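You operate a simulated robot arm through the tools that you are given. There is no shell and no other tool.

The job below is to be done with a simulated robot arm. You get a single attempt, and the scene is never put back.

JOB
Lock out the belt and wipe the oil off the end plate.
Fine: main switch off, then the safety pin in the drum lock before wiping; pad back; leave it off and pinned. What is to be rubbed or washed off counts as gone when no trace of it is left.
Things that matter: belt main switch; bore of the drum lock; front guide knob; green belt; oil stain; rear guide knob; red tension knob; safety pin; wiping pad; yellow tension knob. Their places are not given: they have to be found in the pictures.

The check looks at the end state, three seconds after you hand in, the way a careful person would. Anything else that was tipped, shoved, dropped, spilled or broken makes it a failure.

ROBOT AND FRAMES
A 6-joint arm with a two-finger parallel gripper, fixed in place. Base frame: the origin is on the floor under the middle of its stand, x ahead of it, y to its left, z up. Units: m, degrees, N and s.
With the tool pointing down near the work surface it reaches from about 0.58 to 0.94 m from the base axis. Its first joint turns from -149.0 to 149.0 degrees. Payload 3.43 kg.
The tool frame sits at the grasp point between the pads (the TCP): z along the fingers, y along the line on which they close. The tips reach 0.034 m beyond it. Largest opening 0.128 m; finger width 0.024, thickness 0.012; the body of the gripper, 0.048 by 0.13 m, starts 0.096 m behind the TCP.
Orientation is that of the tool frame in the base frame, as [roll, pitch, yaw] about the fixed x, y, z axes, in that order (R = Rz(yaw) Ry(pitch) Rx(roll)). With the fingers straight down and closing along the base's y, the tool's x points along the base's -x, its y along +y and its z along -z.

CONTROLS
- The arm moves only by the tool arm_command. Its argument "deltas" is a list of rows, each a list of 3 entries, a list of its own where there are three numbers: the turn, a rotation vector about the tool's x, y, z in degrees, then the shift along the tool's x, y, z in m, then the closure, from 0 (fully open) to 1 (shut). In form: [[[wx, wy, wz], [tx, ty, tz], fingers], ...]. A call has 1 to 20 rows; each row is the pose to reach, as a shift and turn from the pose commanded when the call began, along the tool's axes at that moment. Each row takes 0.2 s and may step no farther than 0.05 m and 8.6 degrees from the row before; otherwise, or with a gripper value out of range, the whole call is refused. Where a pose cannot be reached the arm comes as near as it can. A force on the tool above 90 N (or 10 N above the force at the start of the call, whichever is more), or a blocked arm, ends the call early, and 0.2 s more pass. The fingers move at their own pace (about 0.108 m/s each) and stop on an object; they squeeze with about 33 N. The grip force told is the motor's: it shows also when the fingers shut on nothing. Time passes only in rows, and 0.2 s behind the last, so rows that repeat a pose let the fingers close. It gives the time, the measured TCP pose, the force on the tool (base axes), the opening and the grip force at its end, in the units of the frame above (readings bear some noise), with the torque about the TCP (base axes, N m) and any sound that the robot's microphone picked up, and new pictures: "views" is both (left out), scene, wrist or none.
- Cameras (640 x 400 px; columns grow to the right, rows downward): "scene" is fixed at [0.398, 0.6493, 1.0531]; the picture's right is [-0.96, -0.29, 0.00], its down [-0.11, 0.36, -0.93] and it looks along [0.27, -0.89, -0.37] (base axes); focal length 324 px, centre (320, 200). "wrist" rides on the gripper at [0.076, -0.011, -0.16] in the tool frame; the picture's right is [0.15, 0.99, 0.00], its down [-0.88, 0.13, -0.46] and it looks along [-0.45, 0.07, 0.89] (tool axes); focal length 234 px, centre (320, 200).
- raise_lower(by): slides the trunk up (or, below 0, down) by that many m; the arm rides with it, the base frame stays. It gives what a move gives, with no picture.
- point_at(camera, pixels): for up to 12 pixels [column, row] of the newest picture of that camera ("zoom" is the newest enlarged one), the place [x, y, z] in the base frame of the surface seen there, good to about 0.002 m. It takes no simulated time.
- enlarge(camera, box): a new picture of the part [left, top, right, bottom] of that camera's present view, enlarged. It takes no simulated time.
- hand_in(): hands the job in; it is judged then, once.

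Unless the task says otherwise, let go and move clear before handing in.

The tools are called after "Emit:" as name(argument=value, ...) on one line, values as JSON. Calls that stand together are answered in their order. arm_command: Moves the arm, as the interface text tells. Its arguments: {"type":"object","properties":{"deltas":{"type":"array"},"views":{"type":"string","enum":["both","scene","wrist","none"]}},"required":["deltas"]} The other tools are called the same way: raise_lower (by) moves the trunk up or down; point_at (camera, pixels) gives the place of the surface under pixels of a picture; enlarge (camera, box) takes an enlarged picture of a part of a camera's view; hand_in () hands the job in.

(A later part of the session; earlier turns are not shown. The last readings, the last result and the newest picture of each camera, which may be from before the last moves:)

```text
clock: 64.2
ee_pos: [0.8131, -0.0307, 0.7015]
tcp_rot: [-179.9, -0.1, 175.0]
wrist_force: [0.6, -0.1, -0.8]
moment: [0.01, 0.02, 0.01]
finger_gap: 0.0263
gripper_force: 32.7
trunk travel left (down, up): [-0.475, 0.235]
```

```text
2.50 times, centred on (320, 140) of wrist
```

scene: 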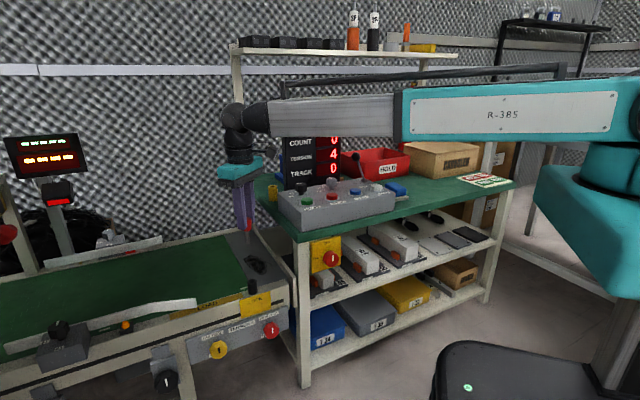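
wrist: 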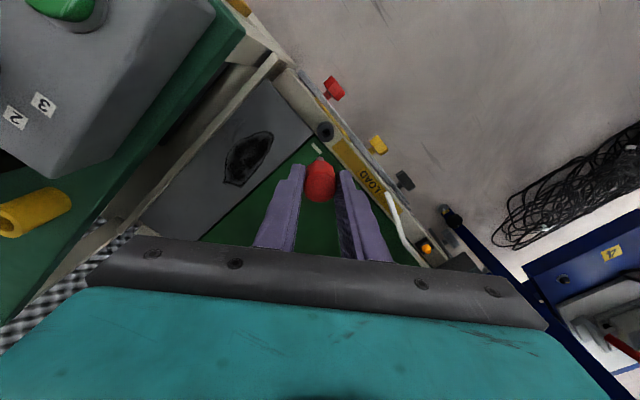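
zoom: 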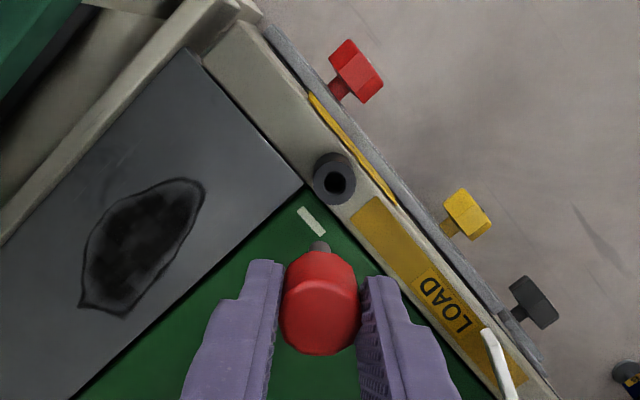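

The lock tube's ring and bore are visible at zoom (336,183). I'll measure the ring and bore.

Emit:
point_at(camera="zoom", pixels=[[336, 183], [321, 183], [351, 186], [337, 198], [336, 168], [326, 193], [347, 194], [346, 173], [325, 174], [318, 245], [320, 325], [330, 290]])

Emit:
enlarge(camera="wrist", box=[295, 110, 355, 150])

```text
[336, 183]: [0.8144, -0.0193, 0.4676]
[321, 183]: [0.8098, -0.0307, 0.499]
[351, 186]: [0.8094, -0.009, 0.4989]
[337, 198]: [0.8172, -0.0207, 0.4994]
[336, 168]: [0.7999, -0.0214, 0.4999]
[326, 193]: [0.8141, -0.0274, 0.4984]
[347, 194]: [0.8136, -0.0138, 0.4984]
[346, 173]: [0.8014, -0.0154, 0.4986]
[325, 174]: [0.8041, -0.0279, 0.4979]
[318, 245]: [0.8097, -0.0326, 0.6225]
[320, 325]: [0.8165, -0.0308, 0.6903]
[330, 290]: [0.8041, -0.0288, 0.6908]
```

```text
10.00 times, centred on (325, 130) of wrist
```

zoom: 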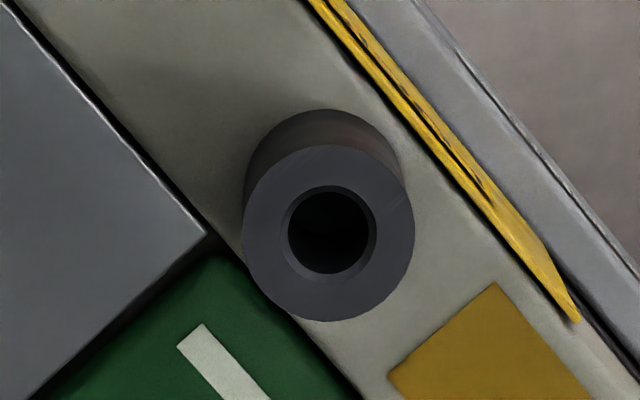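

This 10x view resolves the ring and bore; I'll measure symmetric ring points to get the bore's centre.

Emit:
point_at(camera="zoom", pixels=[[262, 233], [395, 233], [328, 165], [328, 302], [281, 186], [375, 186], [281, 281], [375, 281], [328, 180], [328, 288], [270, 233], [388, 233]])

```text
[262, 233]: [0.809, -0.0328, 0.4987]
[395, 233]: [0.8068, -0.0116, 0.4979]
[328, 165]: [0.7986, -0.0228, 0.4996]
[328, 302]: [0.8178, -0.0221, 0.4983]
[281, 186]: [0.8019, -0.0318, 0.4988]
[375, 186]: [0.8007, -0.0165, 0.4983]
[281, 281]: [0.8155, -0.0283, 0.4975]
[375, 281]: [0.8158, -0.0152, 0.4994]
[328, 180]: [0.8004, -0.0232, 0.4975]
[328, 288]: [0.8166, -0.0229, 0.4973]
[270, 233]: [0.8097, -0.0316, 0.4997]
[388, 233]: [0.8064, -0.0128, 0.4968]
```

The bore centre is at about (0.8083,-0.0226), rim z≈0.4985, bore Ø≈0.013. Now I'll locate the pin's tip in both views to align it.

Emit:
enlarge(camera="wrist", box=[295, 145, 345, 210])

Emit:
enlarge(camera="scene", box=[225, 180, 275, 300])

```text
6.15 times, centred on (320, 178) of wrist
```

zoom: 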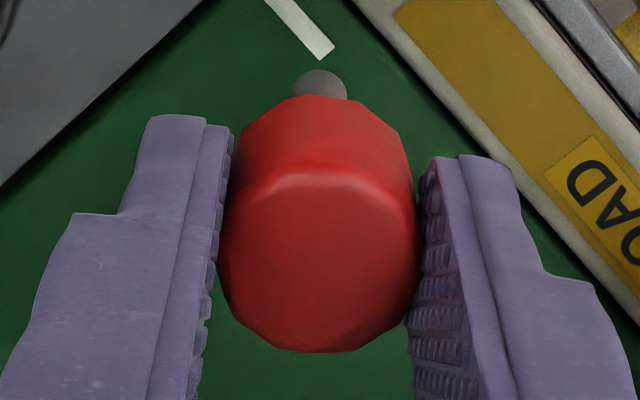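

```text
3.33 times, centred on (250, 240) of scene
```

zoom: 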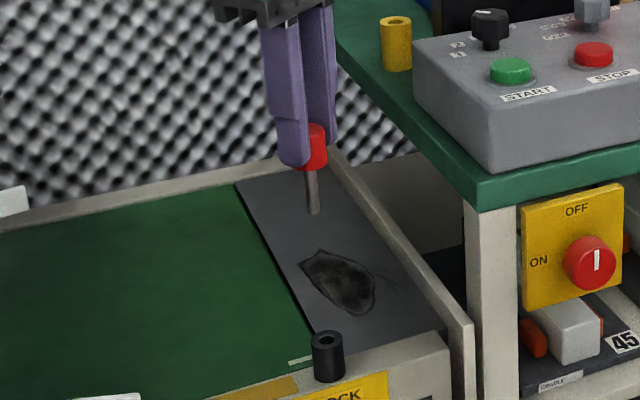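

I'll measure the shaft and head in this scene zoom to get the pin's axis.

Emit:
point_at(camera="zoom", pixels=[[311, 175], [312, 185], [312, 195], [313, 205], [313, 211], [314, 130], [318, 140], [320, 150], [315, 160], [327, 345], [327, 333], [329, 360]])

Emit:
enlarge(camera="wrist", box=[295, 145, 345, 210])

Emit:
point_at(camera="zoom", pixels=[[320, 75], [320, 80], [320, 85], [320, 90], [310, 85], [330, 85], [320, 110], [320, 150], [320, 250], [280, 250], [360, 250], [315, 345]])

```text
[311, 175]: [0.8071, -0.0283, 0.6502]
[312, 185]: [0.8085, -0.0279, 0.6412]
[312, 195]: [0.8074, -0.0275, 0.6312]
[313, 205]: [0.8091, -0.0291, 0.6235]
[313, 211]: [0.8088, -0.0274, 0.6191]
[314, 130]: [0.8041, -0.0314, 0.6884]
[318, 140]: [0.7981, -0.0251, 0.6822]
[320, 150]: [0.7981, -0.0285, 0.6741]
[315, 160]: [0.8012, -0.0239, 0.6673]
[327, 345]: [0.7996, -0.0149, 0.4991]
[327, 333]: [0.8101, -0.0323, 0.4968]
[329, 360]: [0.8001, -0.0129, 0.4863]
```

```text
6.15 times, centred on (320, 178) of wrist
```

zoom: 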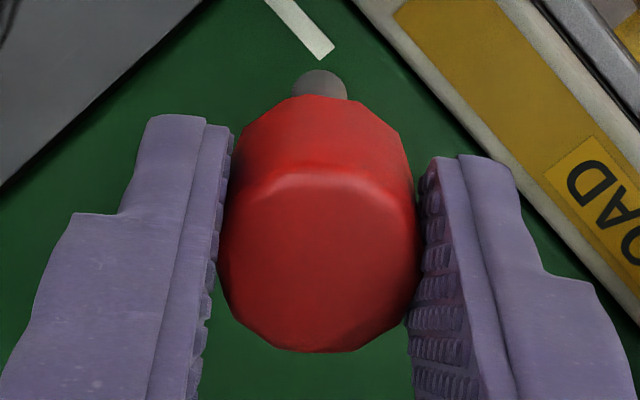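

```text
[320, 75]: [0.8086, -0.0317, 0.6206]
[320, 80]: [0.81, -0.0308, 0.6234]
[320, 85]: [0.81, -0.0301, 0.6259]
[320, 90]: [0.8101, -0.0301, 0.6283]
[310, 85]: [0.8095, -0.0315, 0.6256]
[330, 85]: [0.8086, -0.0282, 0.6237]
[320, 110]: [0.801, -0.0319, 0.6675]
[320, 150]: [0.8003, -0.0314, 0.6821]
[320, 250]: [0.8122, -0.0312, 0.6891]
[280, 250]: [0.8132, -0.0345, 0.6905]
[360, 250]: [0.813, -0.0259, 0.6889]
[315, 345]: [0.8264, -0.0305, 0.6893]
```

The pin axis is at about (0.813,-0.031), essentially on the tool axis, tip 0.080 below the TCP. I'll shift over the bore and lower until the tip is ~8 mm above the rim.

Emit:
arm_command(deltas=[[[0, 0, 0], [0.002, 0.003, 0.01], 1], [[0, 0, 0], [0.0054, 0.0083, 0.03], 1], [[0, 0, 0], [0.0054, 0.0083, 0.055], 1], [[0, 0, 0], [0.0054, 0.0083, 0.08], 1], [[0, 0, 0], [0.0054, 0.0083, 0.1], 1], [[0, 0, 0], [0.0054, 0.0083, 0.1145], 1], [[0, 0, 0], [0.0054, 0.0083, 0.1145], 1]])

Emit:
enlarge(camera="wrist", box=[295, 140, 345, 205])

Emit:
enlarge(camera="scene", box=[225, 230, 285, 300])

```text
clock: 65.8
ee_pos: [0.8063, -0.0193, 0.588]
tcp_rot: [-180.0, -0.1, 175.0]
wrist_force: [-0.2, 0.1, -0.7]
moment: [0.0, -0.02, -0.01]
finger_gap: 0.0266
gripper_force: 32.9
trunk travel left (down, up): [-0.475, 0.235]
```

scene: 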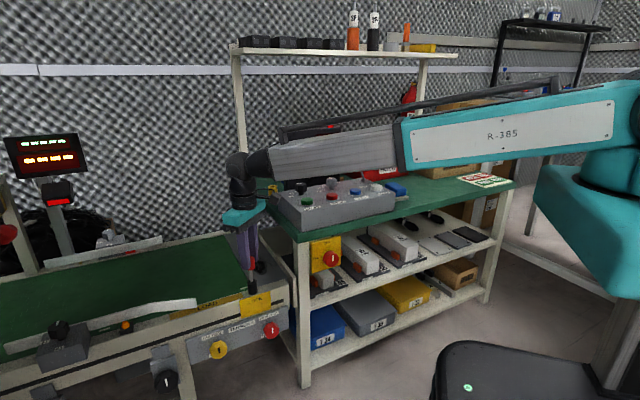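
wrist: 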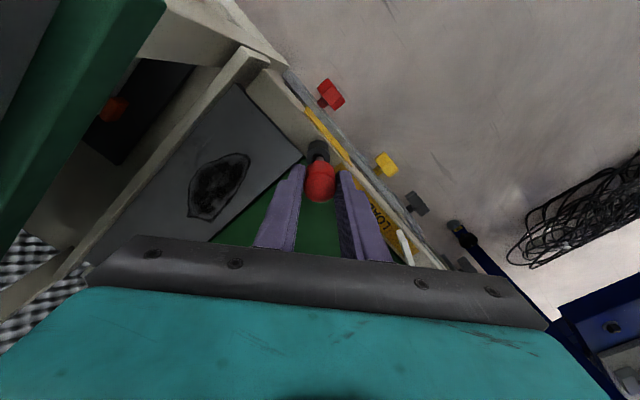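

```text
6.15 times, centred on (320, 172) of wrist
```

zoom: 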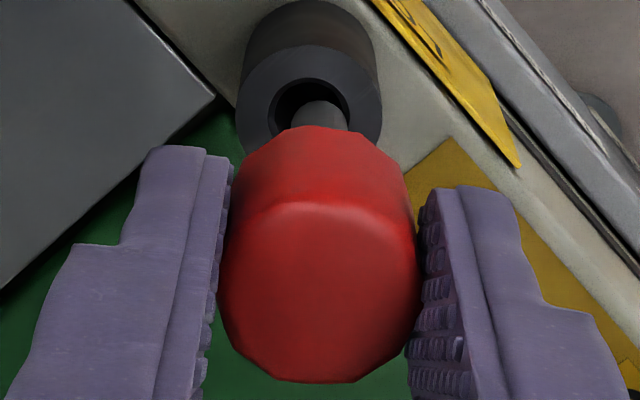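

```text
5.71 times, centred on (255, 265) of scene
```

zoom: 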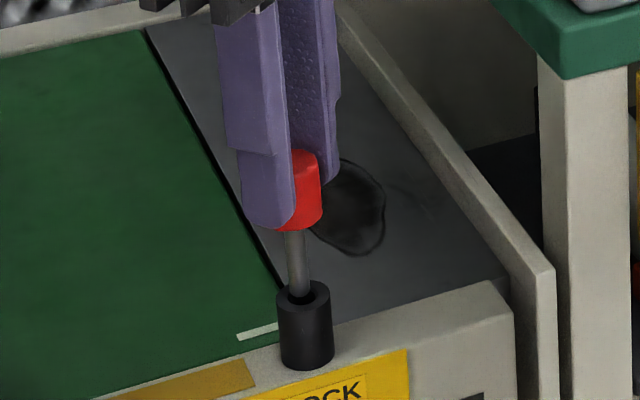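

In the wrist zoom the shaft tip overlaps the bore; the tool seems ~2 mm too far in its +y. I'll zoom closer in both views before inserting.

Emit:
enlarge(camera="scene", box=[238, 265, 268, 295])

Emit:
point_at(camera="zoom", pixels=[[250, 100], [265, 160], [275, 200], [280, 225], [320, 232], [230, 240], [300, 290], [345, 240], [270, 180], [285, 240], [262, 140], [240, 60]])

Emit:
enlarge(camera="wrist", box=[300, 130, 340, 165])

```text
13.33 times, centred on (253, 280) of scene
```

zoom: 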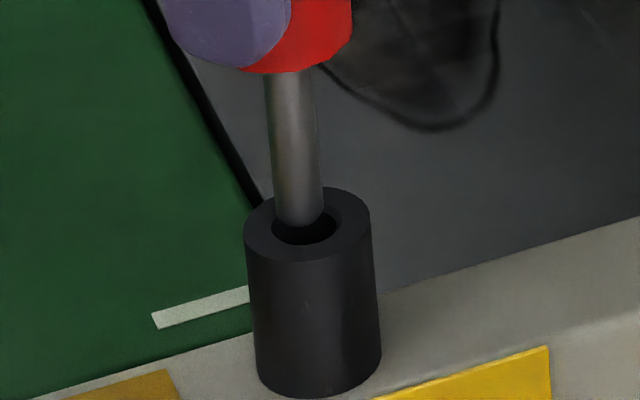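

```text
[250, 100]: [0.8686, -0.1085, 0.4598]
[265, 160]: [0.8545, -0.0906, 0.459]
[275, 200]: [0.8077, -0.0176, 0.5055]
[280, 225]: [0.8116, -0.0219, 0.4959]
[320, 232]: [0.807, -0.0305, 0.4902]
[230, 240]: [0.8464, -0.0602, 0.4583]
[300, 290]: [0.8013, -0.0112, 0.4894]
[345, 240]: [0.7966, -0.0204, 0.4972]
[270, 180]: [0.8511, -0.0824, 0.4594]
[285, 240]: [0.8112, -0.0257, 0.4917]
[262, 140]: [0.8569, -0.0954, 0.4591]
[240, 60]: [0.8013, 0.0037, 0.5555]
```

```text
11.43 times, centred on (320, 148) of wrist
```

zoom: 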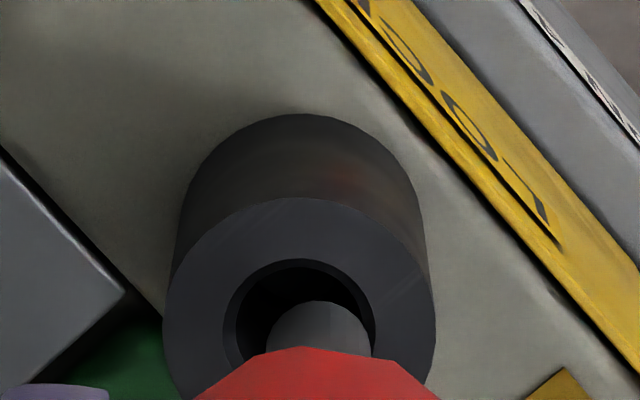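

The close views show the tip just above the rim, offset about 2 mm toward +x and +y from the bore centre. I'll raise 2 mm, shift by about (-2,-1.7) mm and re-check.

Emit:
arm_command(deltas=[[[0, 0, 0], [0, 0, -0.002], 1], [[0, 0, 0], [0.001, -0.001, -0.002], 1], [[0, 0, 0], [0.0019, -0.0019, -0.002], 1], [[0, 0, 0], [0.0019, -0.0019, -0.002], 1], [[0, 0, 0], [0.0019, -0.0019, -0.002], 1]])

Emit:
enlarge(camera="wrist", box=[300, 130, 340, 165])

Emit:
enlarge(camera="scene", box=[238, 265, 268, 295])

```text
clock: 67.0
ee_pos: [0.8049, -0.0236, 0.5894]
tcp_rot: [-180.0, -0.1, 175.0]
wrist_force: [0.4, -0.2, -0.6]
moment: [-0.02, 0.03, 0.01]
finger_gap: 0.0263
gripper_force: 32.6
trunk travel left (down, up): [-0.475, 0.235]
```

scene: 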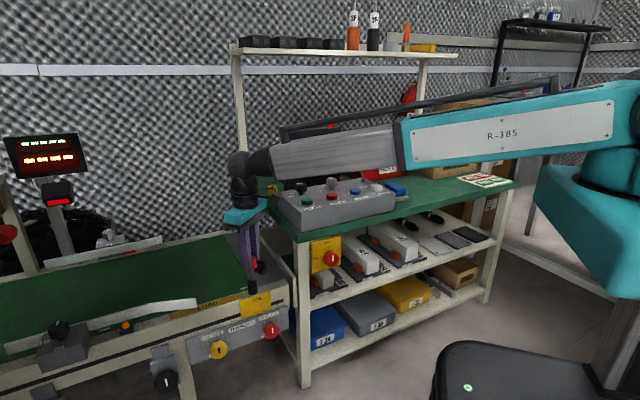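
wrist: 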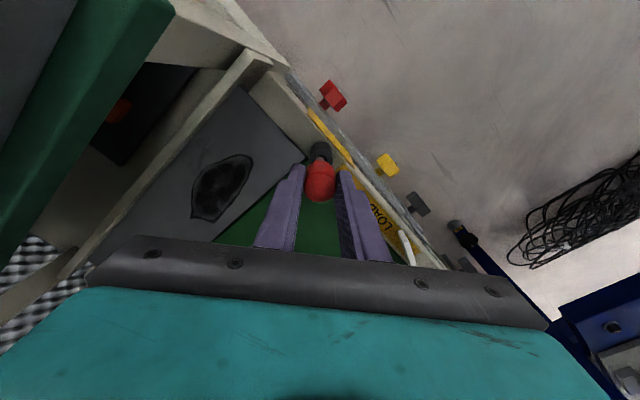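

```text
11.43 times, centred on (320, 148) of wrist
```

zoom: 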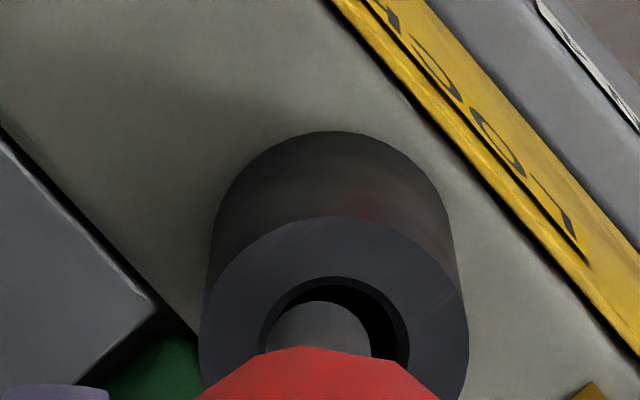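

```text
13.33 times, centred on (253, 280) of scene
```

zoom: 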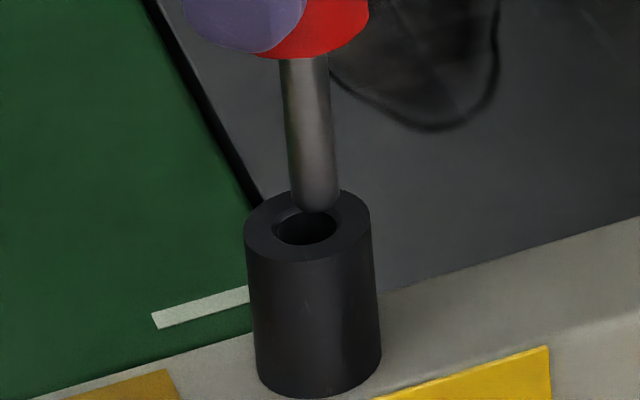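

The arm moved more than commanded (readings now 0.8049,-0.0236), so it needs about (+1.1,+1.4) mm back. I'll apply that with hold rows to let it settle, and recheck.

Emit:
arm_command(deltas=[[[0, 0, 0], [-0.0005, 0.0008, 0], 1], [[0, 0, 0], [-0.001, 0.0015, 0], 1], [[0, 0, 0], [-0.001, 0.0015, 0], 1], [[0, 0, 0], [-0.001, 0.0015, 0], 1], [[0, 0, 0], [-0.001, 0.0015, 0], 1], [[0, 0, 0], [-0.001, 0.0015, 0], 1]], views="none")

Emit:
enlarge(camera="wrist", box=[300, 130, 340, 165])

Emit:
enlarge(camera="scene", box=[238, 265, 268, 295])

```text
clock: 68.4
ee_pos: [0.8066, -0.0215, 0.5903]
tcp_rot: [180.0, 0.0, 175.0]
wrist_force: [0.1, -0.4, 0.0]
moment: [0.01, 0.01, -0.04]
finger_gap: 0.0264
gripper_force: 33.0
trunk travel left (down, up): [-0.475, 0.235]
```

```text
11.43 times, centred on (320, 148) of wrist
```

zoom: 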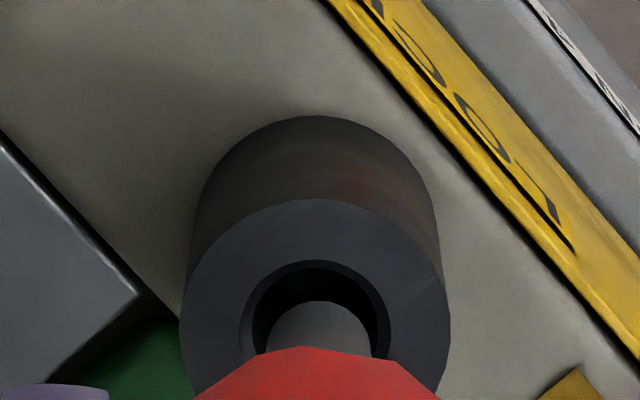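

```text
13.33 times, centred on (253, 280) of scene
```

zoom: 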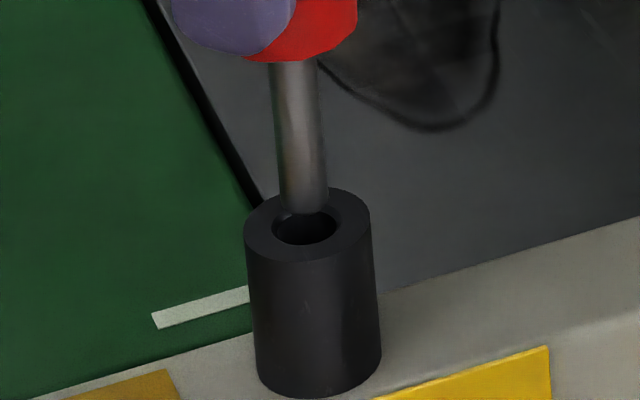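

Nearly aligned: the remaining offset is about 1 mm in tool +x and -0.4 mm in y. I'll correct and descend 12 mm to start the pin into the bore.

Emit:
arm_command(deltas=[[[0, 0, 0], [0.0005, -0.0002, 0], 1], [[0, 0, 0], [0.001, -0.0004, 0], 1], [[0, 0, 0], [0.001, -0.0004, 0.002], 1], [[0, 0, 0], [0.001, -0.0004, 0.005], 1], [[0, 0, 0], [0.001, -0.0004, 0.0085], 1], [[0, 0, 0], [0.001, -0.0004, 0.012], 1], [[0, 0, 0], [0.001, -0.0004, 0.012], 1]], views="none")

Emit:
enlarge(camera="wrist", box=[300, 130, 340, 165])

Emit:
enlarge(camera="scene", box=[238, 265, 268, 295])

```text
clock: 70.0
ee_pos: [0.8039, -0.0216, 0.5778]
tcp_rot: [-179.9, -0.1, 175.0]
wrist_force: [3.7, -0.7, -0.4]
moment: [-0.08, -0.27, -0.01]
finger_gap: 0.0267
gripper_force: 33.5
trunk travel left (down, up): [-0.475, 0.235]
```

```text
11.43 times, centred on (320, 148) of wrist
```

zoom: 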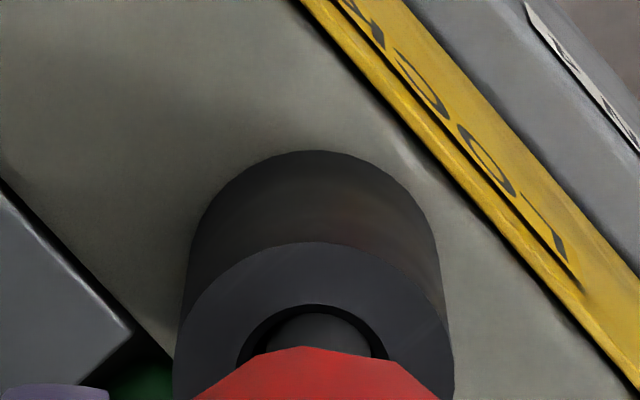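

```text
13.33 times, centred on (253, 280) of scene
```

zoom: 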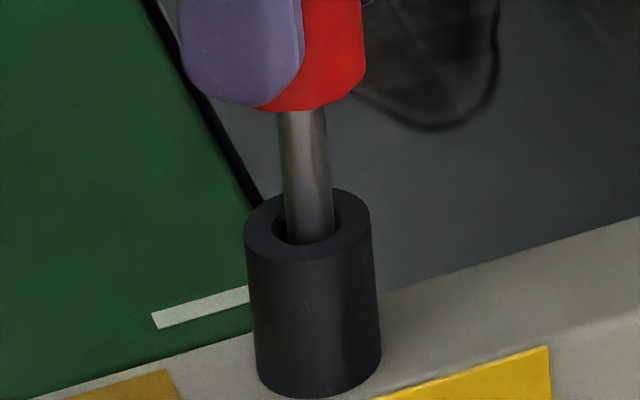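

The tip is inside the bore with only a 3.7 N side load in +x. I'll ease 1 mm back in x and push down the remaining ~27 mm until the head seats.

Emit:
arm_command(deltas=[[[0, 0, 0], [-0.001, 0, 0.002], 1], [[0, 0, 0], [-0.001, 0, 0.007], 1], [[0, 0, 0], [-0.001, 0, 0.012], 1], [[0, 0, 0], [-0.001, 0, 0.017], 1], [[0, 0, 0], [-0.001, 0, 0.021], 1], [[0, 0, 0], [-0.001, 0, 0.024], 1], [[0, 0, 0], [-0.001, 0, 0.024], 1]], views="none")

Emit:
enlarge(camera="scene", box=[238, 265, 268, 295])

```text
clock: 71.6
ee_pos: [0.8059, -0.0231, 0.553]
tcp_rot: [-180.0, 0.0, 175.0]
wrist_force: [-0.6, -0.6, -1.6]
moment: [-0.01, 0.01, 0.02]
finger_gap: 0.0265
gripper_force: 32.6
trunk travel left (down, up): [-0.475, 0.235]
```

```text
13.33 times, centred on (253, 280) of scene
```

zoom: 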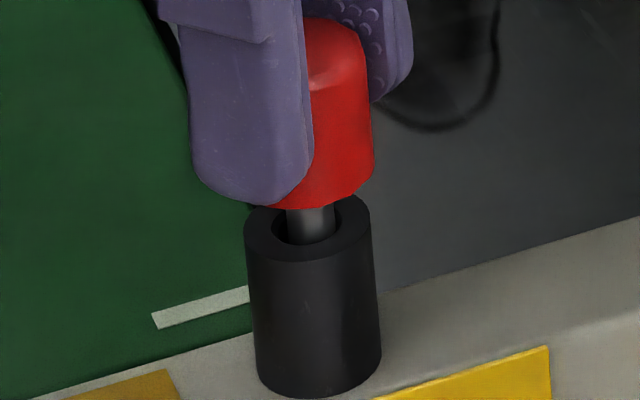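

No side load; the head's lower edge is still ~11 mm above the rim. I'll continue down about 12 mm, watching for contact.

Emit:
arm_command(deltas=[[[0, 0, 0], [0, 0, 0.003], 1], [[0, 0, 0], [0, 0, 0.006], 1], [[0, 0, 0], [0, 0, 0.009], 1], [[0, 0, 0], [0, 0, 0.011], 1], [[0, 0, 0], [0, 0, 0.012], 1], [[0, 0, 0], [0, 0, 0.012], 1]], views="none")

Emit:
enlarge(camera="scene", box=[238, 265, 268, 295])

```text
clock: 73.0
ee_pos: [0.8051, -0.0224, 0.544]
tcp_rot: [179.8, 0.1, 175.0]
wrist_force: [3.6, 0.8, 29.1]
moment: [0.06, -0.26, 0.01]
finger_gap: 0.0271
gripper_force: 33.0
trunk travel left (down, up): [-0.475, 0.235]
```

```text
13.33 times, centred on (253, 280) of scene
```

zoom: 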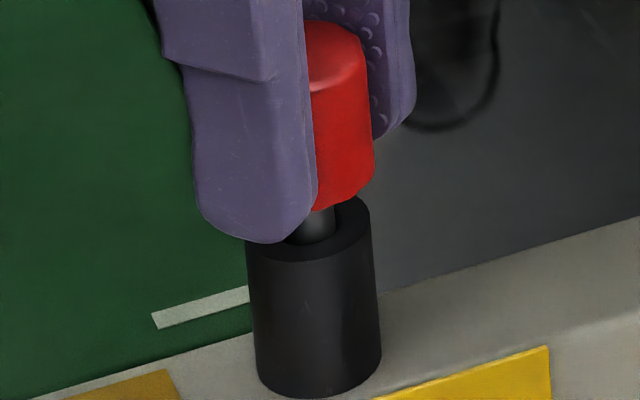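

The fingers slid 9 mm down the head while the head stayed put with 29 N reaction: the shaft has bottomed in the tube (tip near z≈0.47, the rail's top). I'll open the fingers and look.

Emit:
arm_command(deltas=[[[0, 0, 0], [0, 0, 0], 0.7], [[0, 0, 0], [0, 0, 0], 0.6], [[0, 0, 0], [0, 0, 0], 0.6]])

Emit:
enlarge(camera="scene", box=[238, 260, 268, 295])

Emit:
enlarge(camera="wrist", box=[280, 120, 360, 210])

```text
clock: 73.8
ee_pos: [0.8068, -0.0237, 0.5412]
tcp_rot: [180.0, -0.2, 175.0]
wrist_force: [0.5, 0.1, 0.1]
moment: [-0.01, 0.03, 0.04]
finger_gap: 0.0512
gripper_force: 0.0
trunk travel left (down, up): [-0.475, 0.235]
```

scene: 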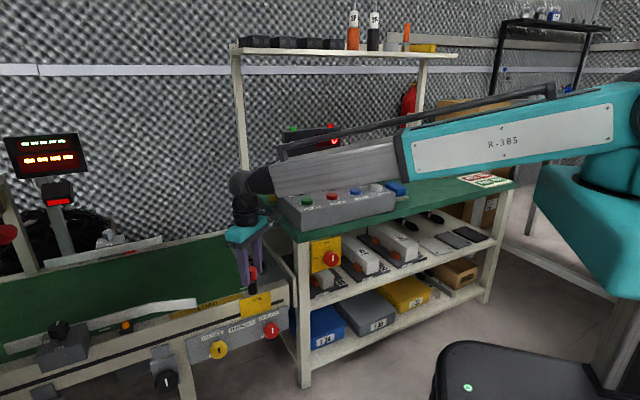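
wrist: 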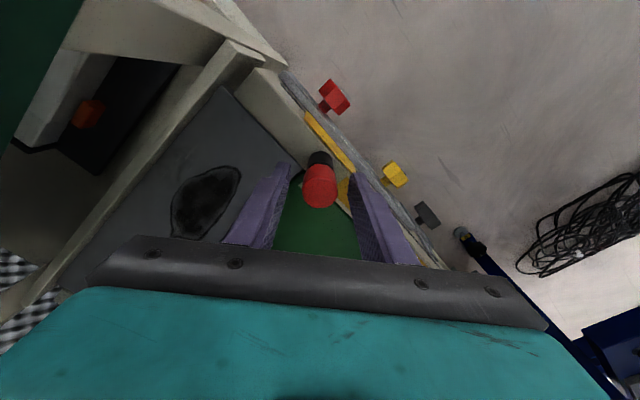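

```text
11.43 times, centred on (253, 278) of scene
```

zoom: 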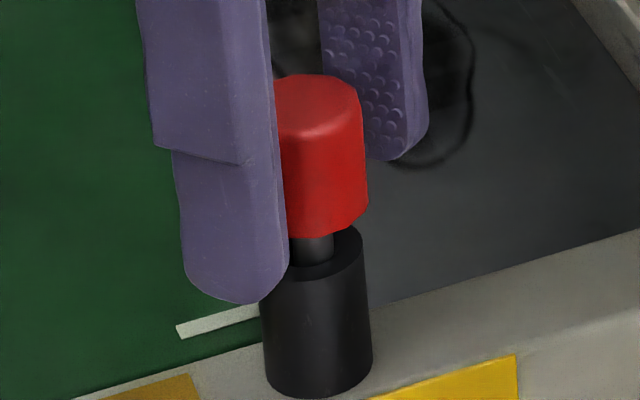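

```text
4.44 times, centred on (320, 165) of wrist
```

zoom: 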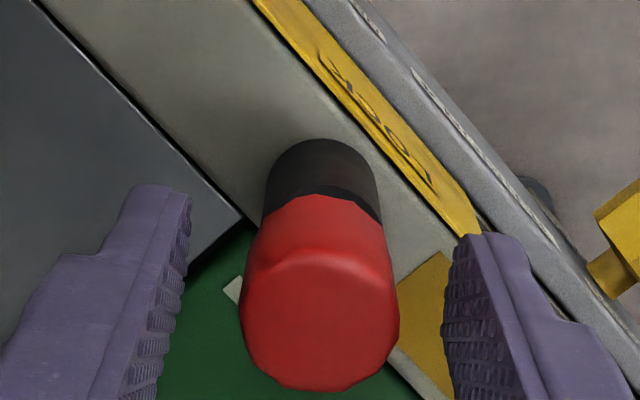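

The pin stands upright by itself in the lock. I'll measure rail height, rim and head to check it's bottomed rather than jammed.

Emit:
enlarge(camera="scene", box=[238, 260, 268, 295])

Emit:
point_at(camera="zoom", pixels=[[320, 395], [400, 320], [420, 340], [240, 370], [345, 290], [315, 250], [320, 262], [330, 225], [330, 180], [330, 100], [320, 85], [345, 262]])

```text
11.43 times, centred on (253, 278) of scene
```

zoom: 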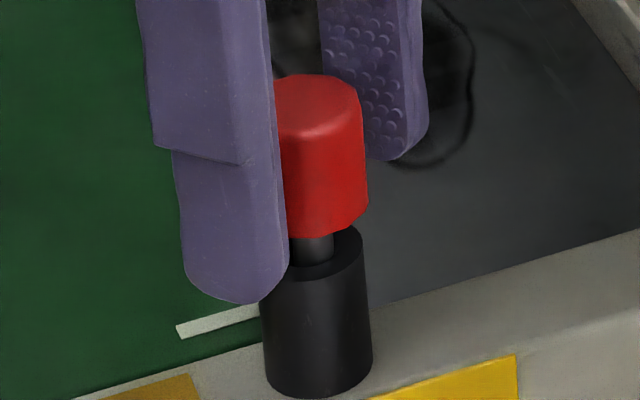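

```text
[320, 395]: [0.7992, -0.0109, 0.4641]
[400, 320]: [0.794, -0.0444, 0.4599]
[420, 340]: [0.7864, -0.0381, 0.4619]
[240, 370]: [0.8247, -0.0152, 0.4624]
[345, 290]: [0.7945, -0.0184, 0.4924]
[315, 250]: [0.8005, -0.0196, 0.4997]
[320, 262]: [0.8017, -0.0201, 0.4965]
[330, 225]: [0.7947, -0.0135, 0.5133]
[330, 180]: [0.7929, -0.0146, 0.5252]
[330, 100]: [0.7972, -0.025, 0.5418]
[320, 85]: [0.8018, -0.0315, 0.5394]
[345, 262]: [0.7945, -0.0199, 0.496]
```

Rim z≈0.4985, rail ≈0.462, head bottom ≈0.510: the shaft is ~28 mm in. To be sure it's seated and not jammed, I'll raise above the head, close the fingers, and press gently on the head's top.

Emit:
arm_command(deltas=[[[0, 0, 0], [0, 0, -0.008], 0.6], [[0, 0, 0], [0, 0, -0.025], 0.6], [[0, 0, 0], [0, 0, -0.045], 0.6], [[0, 0, 0], [0, 0, -0.06], 0.6], [[0, 0, 0], [0, 0, -0.06], 1], [[0, 0, 0], [0, 0, -0.06], 1], [[0, 0, 0], [0, 0, -0.06], 1]])

Emit:
enlarge(camera="wrist", box=[280, 120, 360, 210])

Emit:
enlarge(camera="scene", box=[233, 250, 273, 295])

```text
clock: 75.4
ee_pos: [0.8065, -0.0226, 0.6026]
tcp_rot: [-179.9, -0.1, 175.0]
wrist_force: [0.3, 0.1, 0.4]
moment: [-0.01, 0.04, 0.0]
finger_gap: 0.0
gripper_force: 33.4
trunk travel left (down, up): [-0.475, 0.235]
```

scene: 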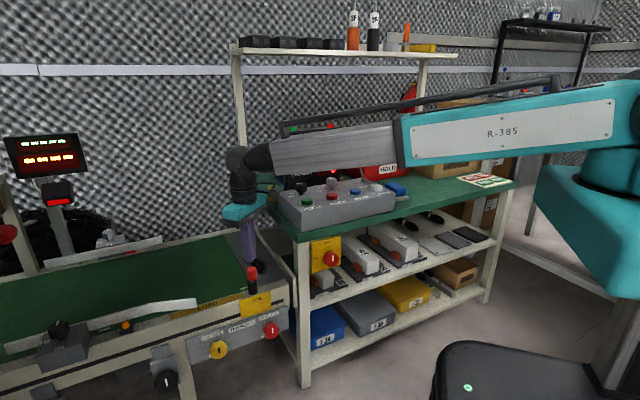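
wrist: 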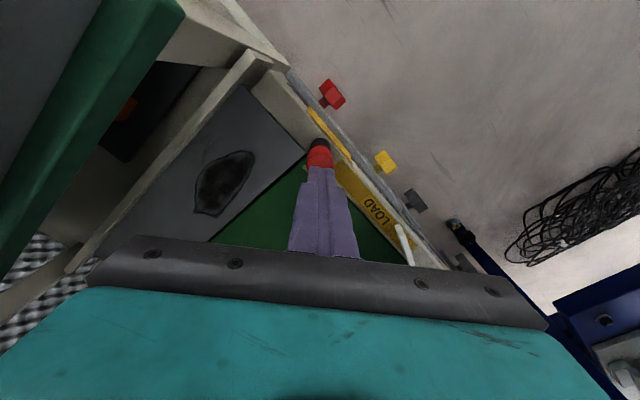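

```text
4.44 times, centred on (320, 165) of wrist
```

zoom: 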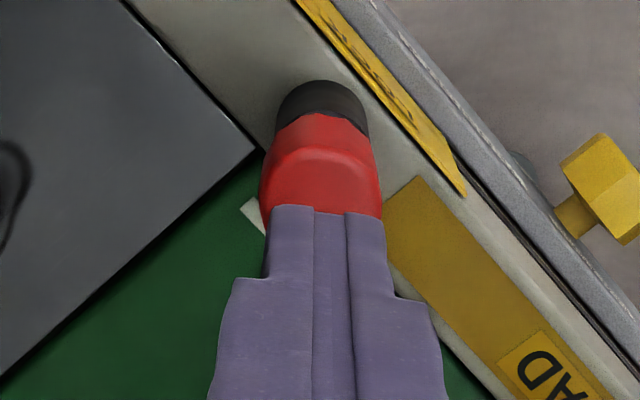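

```text
8.89 times, centred on (253, 272) of scene
```

zoom: 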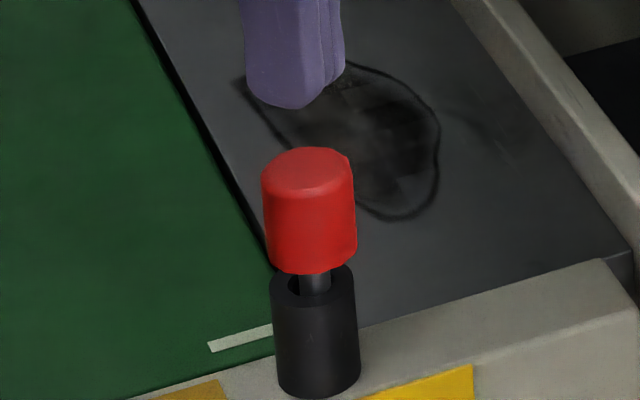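

The pin stands in the lock with part of the shaft visible. I'll press down: contact expected at TCP z≈0.575, then 3 mm more.

Emit:
arm_command(deltas=[[[0, 0, 0], [0, 0, 0.006], 1], [[0, 0, 0], [0, 0, 0.014], 1], [[0, 0, 0], [0, 0, 0.02], 1], [[0, 0, 0], [0, 0, 0.024], 1], [[0, 0, 0], [0, 0, 0.027], 1], [[0, 0, 0], [0, 0, 0.029], 1], [[0, 0, 0], [0, 0, 0.031], 1], [[0, 0, 0], [0, 0, 0.031], 1]], views="none")

Emit:
enlarge(camera="scene", box=[233, 250, 273, 295])

```text
clock: 77.2
ee_pos: [0.8046, -0.0223, 0.5749]
tcp_rot: [179.9, 0.2, 175.0]
wrist_force: [2.3, 1.1, 26.4]
moment: [0.01, -0.09, -0.01]
finger_gap: 0.0001
gripper_force: 32.6
trunk travel left (down, up): [-0.475, 0.235]
```

```text
8.89 times, centred on (253, 272) of scene
```

zoom: 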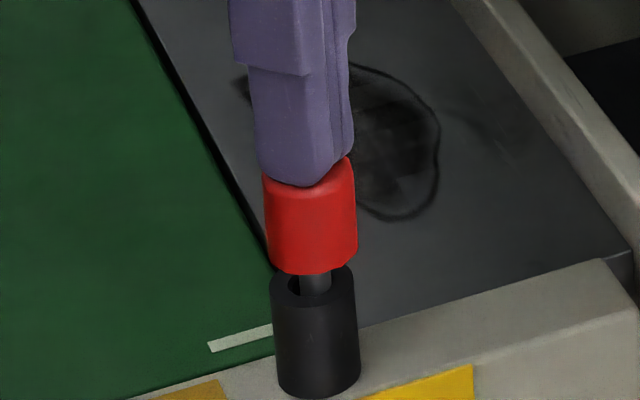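

Pressing with 26 N didn't move it, so the pin is bottomed and seated. Now I'll lift clear of the pin straight up.

Emit:
arm_command(deltas=[[[0, 0, 0], [0, 0, -0.01], 1], [[0, 0, 0], [0, 0, -0.04], 1], [[0, 0, 0], [0, 0, -0.075], 1], [[0, 0, 0], [0, 0, -0.11], 1], [[0, 0, 0], [0, 0, -0.145], 1], [[0, 0, 0], [0, 0, -0.18], 1], [[0, 0, 0], [0, 0, -0.215], 1], [[0, 0, 0], [0, 0, -0.25], 1], [[0, 0, 0], [0, 0, -0.28], 1], [[0, 0, 0], [0, 0, -0.3], 1]])

Emit:
enlarge(camera="scene", box=[213, 230, 293, 310])

```text
clock: 79.4
ee_pos: [0.8055, -0.0241, 0.8722]
tcp_rot: [179.9, -0.1, 175.0]
wrist_force: [0.9, 0.8, -0.4]
moment: [0.01, 0.02, 0.0]
finger_gap: 0.0002
gripper_force: 32.6
trunk travel left (down, up): [-0.475, 0.235]
```

scene: 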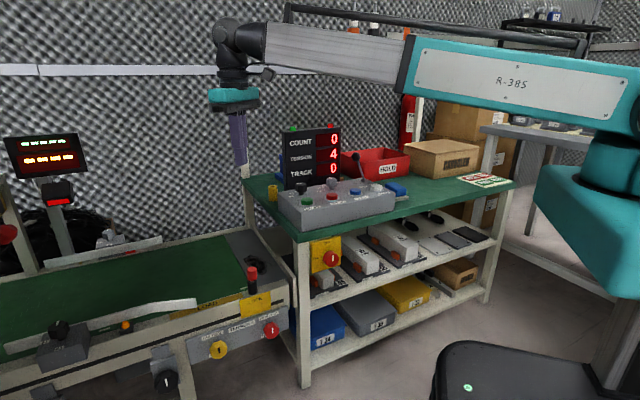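
wrist: 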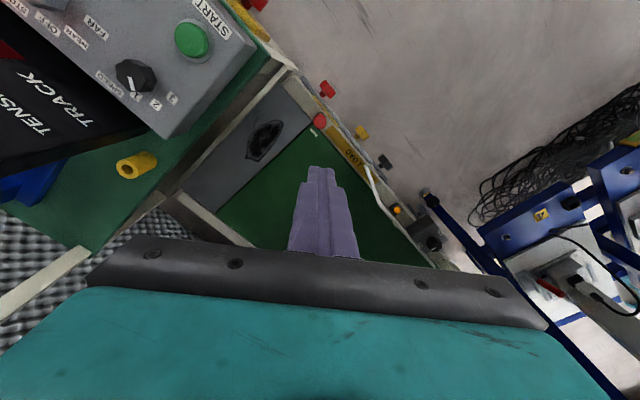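

```text
5.00 times, centred on (253, 270) of scene
```

zoom: 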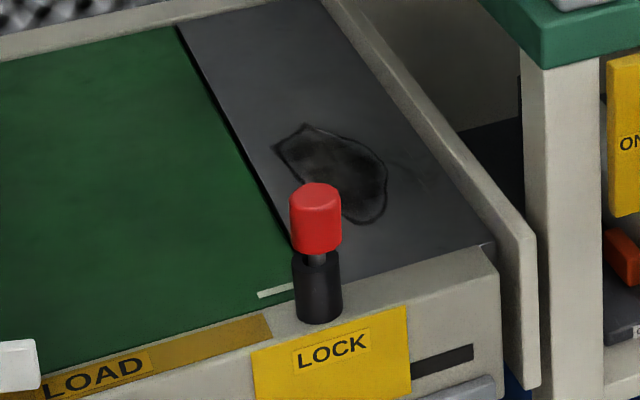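

The pin stays in the lock. Now I'll carry the empty gripper over to the wiping pad near (0.455,-0.47), staying above z≈0.87 and yawing to 135°.

Emit:
arm_command(deltas=[[[0, 0, 0.8], [0.006, -0.009, -0.001], 1], [[0, 0, 2.4], [0.018, -0.028, -0.002], 1], [[0, 0, 4.8], [0.037, -0.056, -0.004], 1], [[0, 0, 7.2], [0.055, -0.084, -0.005], 1], [[0, 0, 9.6], [0.0735, -0.1115, -0.007], 1], [[0, 0, 12], [0.092, -0.139, -0.009], 1], [[0, 0, 14.4], [0.11, -0.167, -0.011], 1], [[0, 0, 16.8], [0.1286, -0.195, -0.013], 1], [[0, 0, 19.2], [0.147, -0.223, -0.014], 1], [[0, 0, 21.6], [0.1653, -0.251, -0.016], 1], [[0, 0, 24], [0.1837, -0.2787, -0.018], 1], [[0, 0, 26.4], [0.202, -0.3066, -0.02], 1], [[0, 0, 28.8], [0.2205, -0.3344, -0.022], 1], [[0, 0, 31.2], [0.2388, -0.3623, -0.023], 1], [[0, 0, 33.6], [0.2572, -0.39, -0.025], 0.8], [[0, 0, 36], [0.2756, -0.418, -0.027], 0.5], [[0, 0, 38.4], [0.294, -0.446, -0.029], 0.3], [[0, 0, 40], [0.3062, -0.4645, -0.03], 0.2], [[0, 0, 40], [0.3062, -0.4645, -0.03], 0.2]])

Emit:
enlarge(camera="wrist", box=[200, 40, 440, 220])

```text
clock: 83.4
ee_pos: [0.461, -0.4592, 0.8992]
tcp_rot: [-179.9, -0.1, 135.0]
wrist_force: [0.6, -0.3, 0.8]
moment: [0.04, -0.04, -0.02]
finger_gap: 0.1024
gripper_force: 0.1
trunk travel left (down, up): [-0.475, 0.235]
```

scene: 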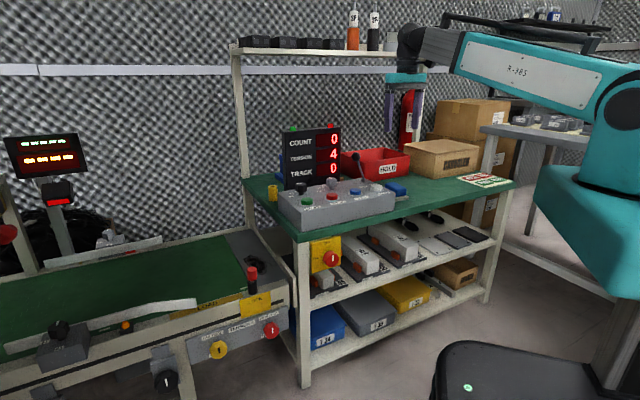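
wrist: 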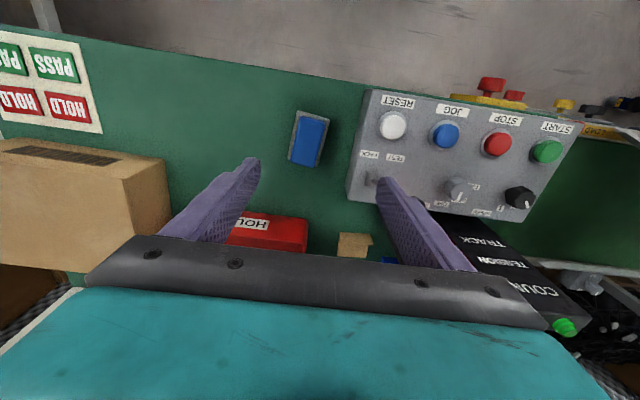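

```text
2.22 times, centred on (320, 130) of wrist
```

zoom: 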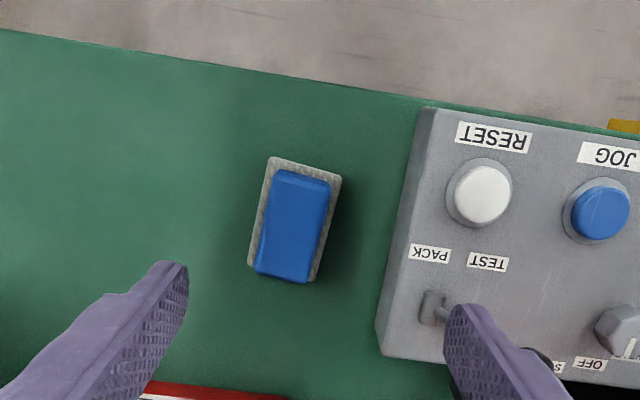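

The pad is clearly visible at zoom (295,222). I'll measure its blue handle's and felt's corners precisely (also needed to put it back).

Emit:
point_at(camera="zoom", pixels=[[281, 174], [326, 187], [304, 278], [259, 268], [292, 225], [274, 160], [338, 178], [251, 263], [314, 281], [220, 220], [370, 250], [300, 175]])

Emit:
enlarge(camera="wrist", box=[280, 100, 340, 180])

```text
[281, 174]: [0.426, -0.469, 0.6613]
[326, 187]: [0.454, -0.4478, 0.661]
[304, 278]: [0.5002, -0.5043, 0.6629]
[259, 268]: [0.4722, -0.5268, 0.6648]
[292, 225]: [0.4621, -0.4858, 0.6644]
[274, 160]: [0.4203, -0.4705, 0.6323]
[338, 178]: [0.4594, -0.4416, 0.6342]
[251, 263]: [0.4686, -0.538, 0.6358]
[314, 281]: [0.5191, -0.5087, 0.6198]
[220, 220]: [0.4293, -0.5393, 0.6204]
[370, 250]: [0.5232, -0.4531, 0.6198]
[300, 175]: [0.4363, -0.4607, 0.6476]
```

```text
5.00 times, centred on (310, 140) of wrist
```

zoom: 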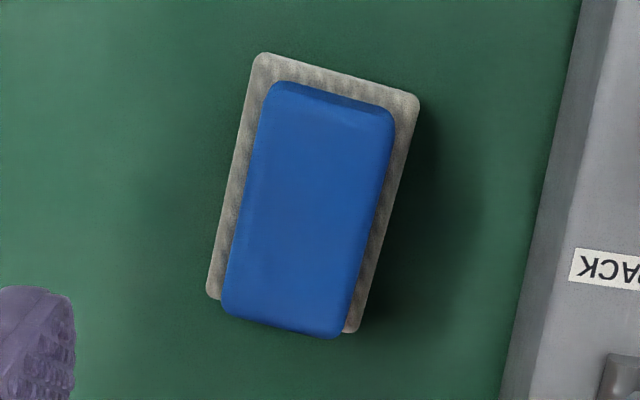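

The pad's handle is centred at about (0.4635,-0.488), long axis at 128°, short side (≈0.037 m) along 38°; handle top z≈0.664, felt top ≈0.634. I'll align to yaw 128° and descend above it to z≈0.72 first.

Emit:
arm_command(deltas=[[[0, 0, 1], [-0.003, -0.003, 0.012], 0.3], [[0, 0, 3], [-0.009, -0.008, 0.035], 0.45], [[0, 0, 5], [-0.015, -0.013, 0.065], 0.45], [[0, 0, 7], [-0.02, -0.017, 0.095], 0.45], [[0, 0, 7], [-0.0221, -0.0186, 0.125], 0.45], [[0, 0, 7], [-0.0221, -0.0186, 0.15], 0.45], [[0, 0, 7], [-0.0221, -0.0186, 0.17], 0.45], [[0, 0, 7], [-0.0221, -0.0186, 0.179], 0.45], [[0, 0, 7], [-0.0221, -0.0186, 0.179], 0.45]])

Emit:
enlarge(camera="wrist", box=[240, 100, 400, 220])

Emit:
enlarge(camera="scene", box=[360, 130, 440, 220])

```text
clock: 85.4
ee_pos: [0.4634, -0.4876, 0.7227]
tcp_rot: [-180.0, -0.1, 128.0]
wrist_force: [-0.1, 0.3, -0.2]
moment: [-0.04, 0.01, 0.01]
finger_gap: 0.0705
gripper_force: 0.0
trunk travel left (down, up): [-0.475, 0.235]
```

scene: 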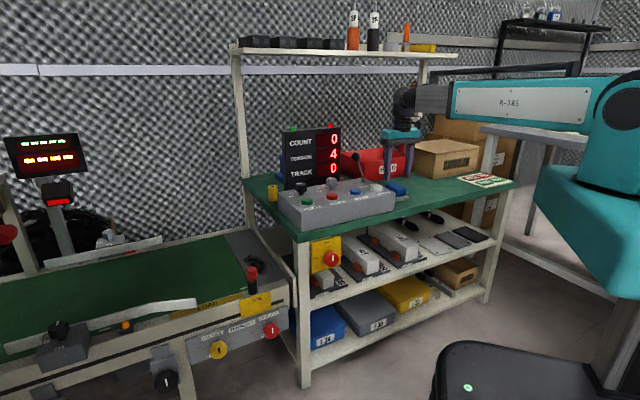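
wrist: 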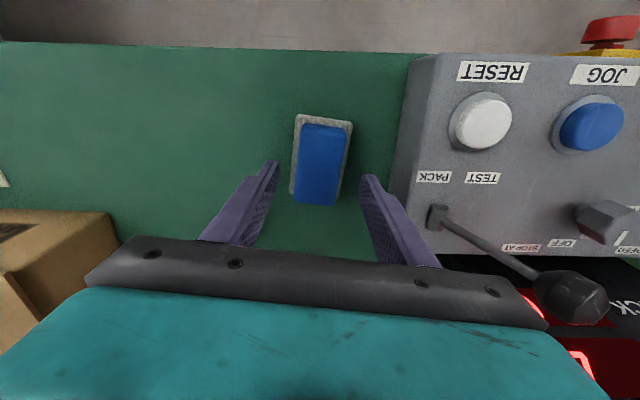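

```text
3.33 times, centred on (320, 160) of wrist
```

zoom: 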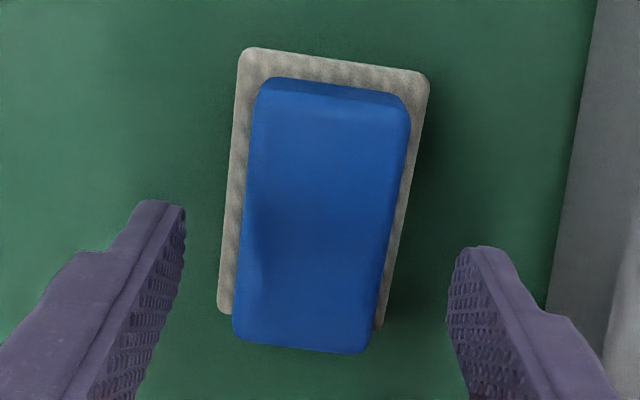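

```text
4.44 times, centred on (400, 175) of scene
```

zoom: 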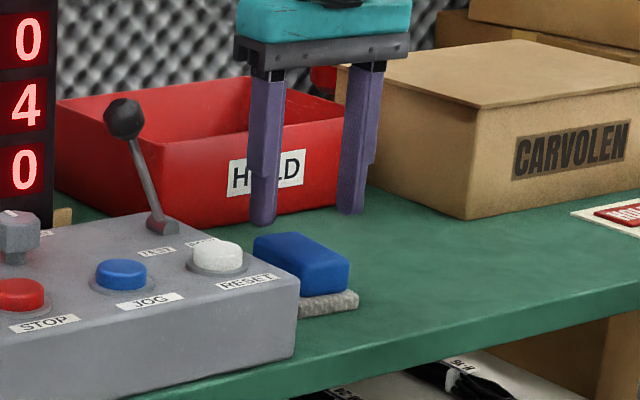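

The handle is centred under the tool. I'll correct yaw by 1.5°, descend to z≈0.674 (tips just above the felt) and grip the handle.

Emit:
arm_command(deltas=[[[0, 0, -1], [0, 0, 0.01], 0.45], [[0, 0, -1.5], [0, 0, 0.025], 0.45], [[0, 0, -1.5], [0, 0, 0.038], 0.45], [[0, 0, -1.5], [0, 0, 0.0485], 0.45], [[0, 0, -1.5], [0, 0, 0.0485], 0.45], [[0, 0, -1.5], [0, 0, 0.0485], 1], [[0, 0, -1.5], [0, 0, 0.0485], 1], [[0, 0, -1.5], [0, 0, 0.0485], 1]])

Emit:
enlarge(camera="wrist", box=[240, 100, 400, 220])

Emit:
enlarge(camera="scene", box=[370, 150, 430, 210])

```text
clock: 87.2
ee_pos: [0.4628, -0.4885, 0.6731]
tcp_rot: [-180.0, -0.1, 129.5]
wrist_force: [-0.5, -0.9, -0.2]
moment: [-0.06, -0.04, -0.02]
finger_gap: 0.0445
gripper_force: 32.7
trunk travel left (down, up): [-0.475, 0.235]
```

scene: 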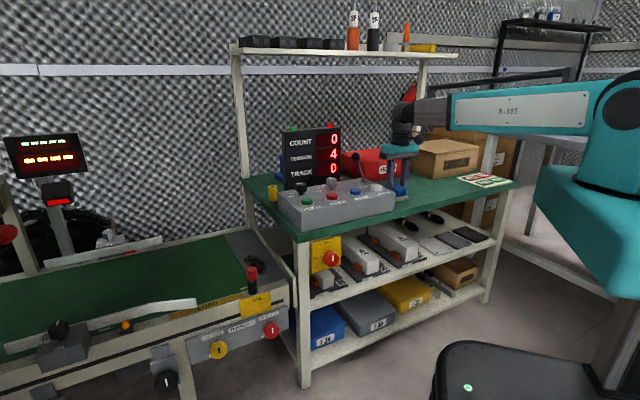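
wrist: 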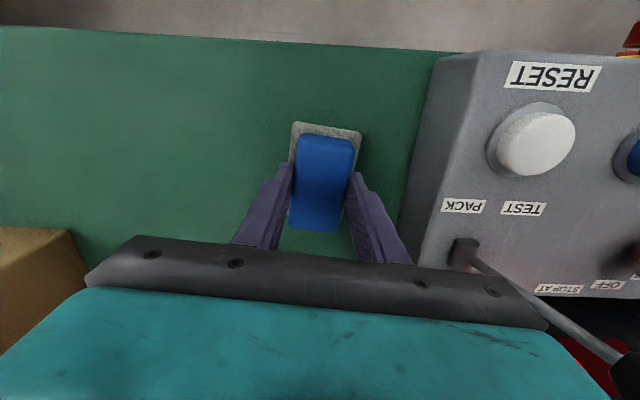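

```text
3.33 times, centred on (320, 160) of wrist
```

zoom: 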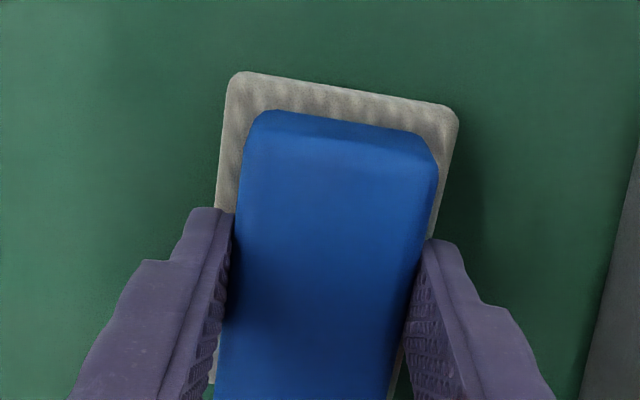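

```text
6.67 times, centred on (400, 180) of scene
```

zoom: 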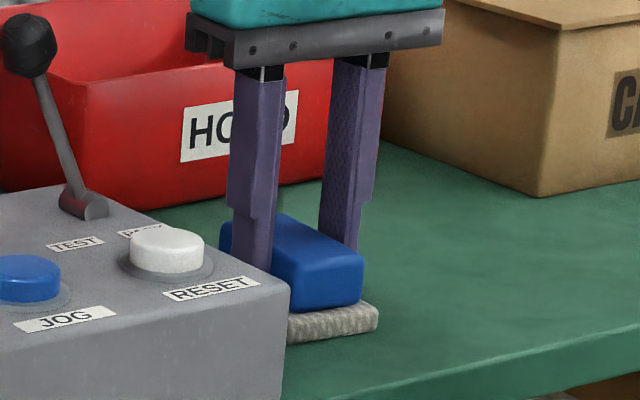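

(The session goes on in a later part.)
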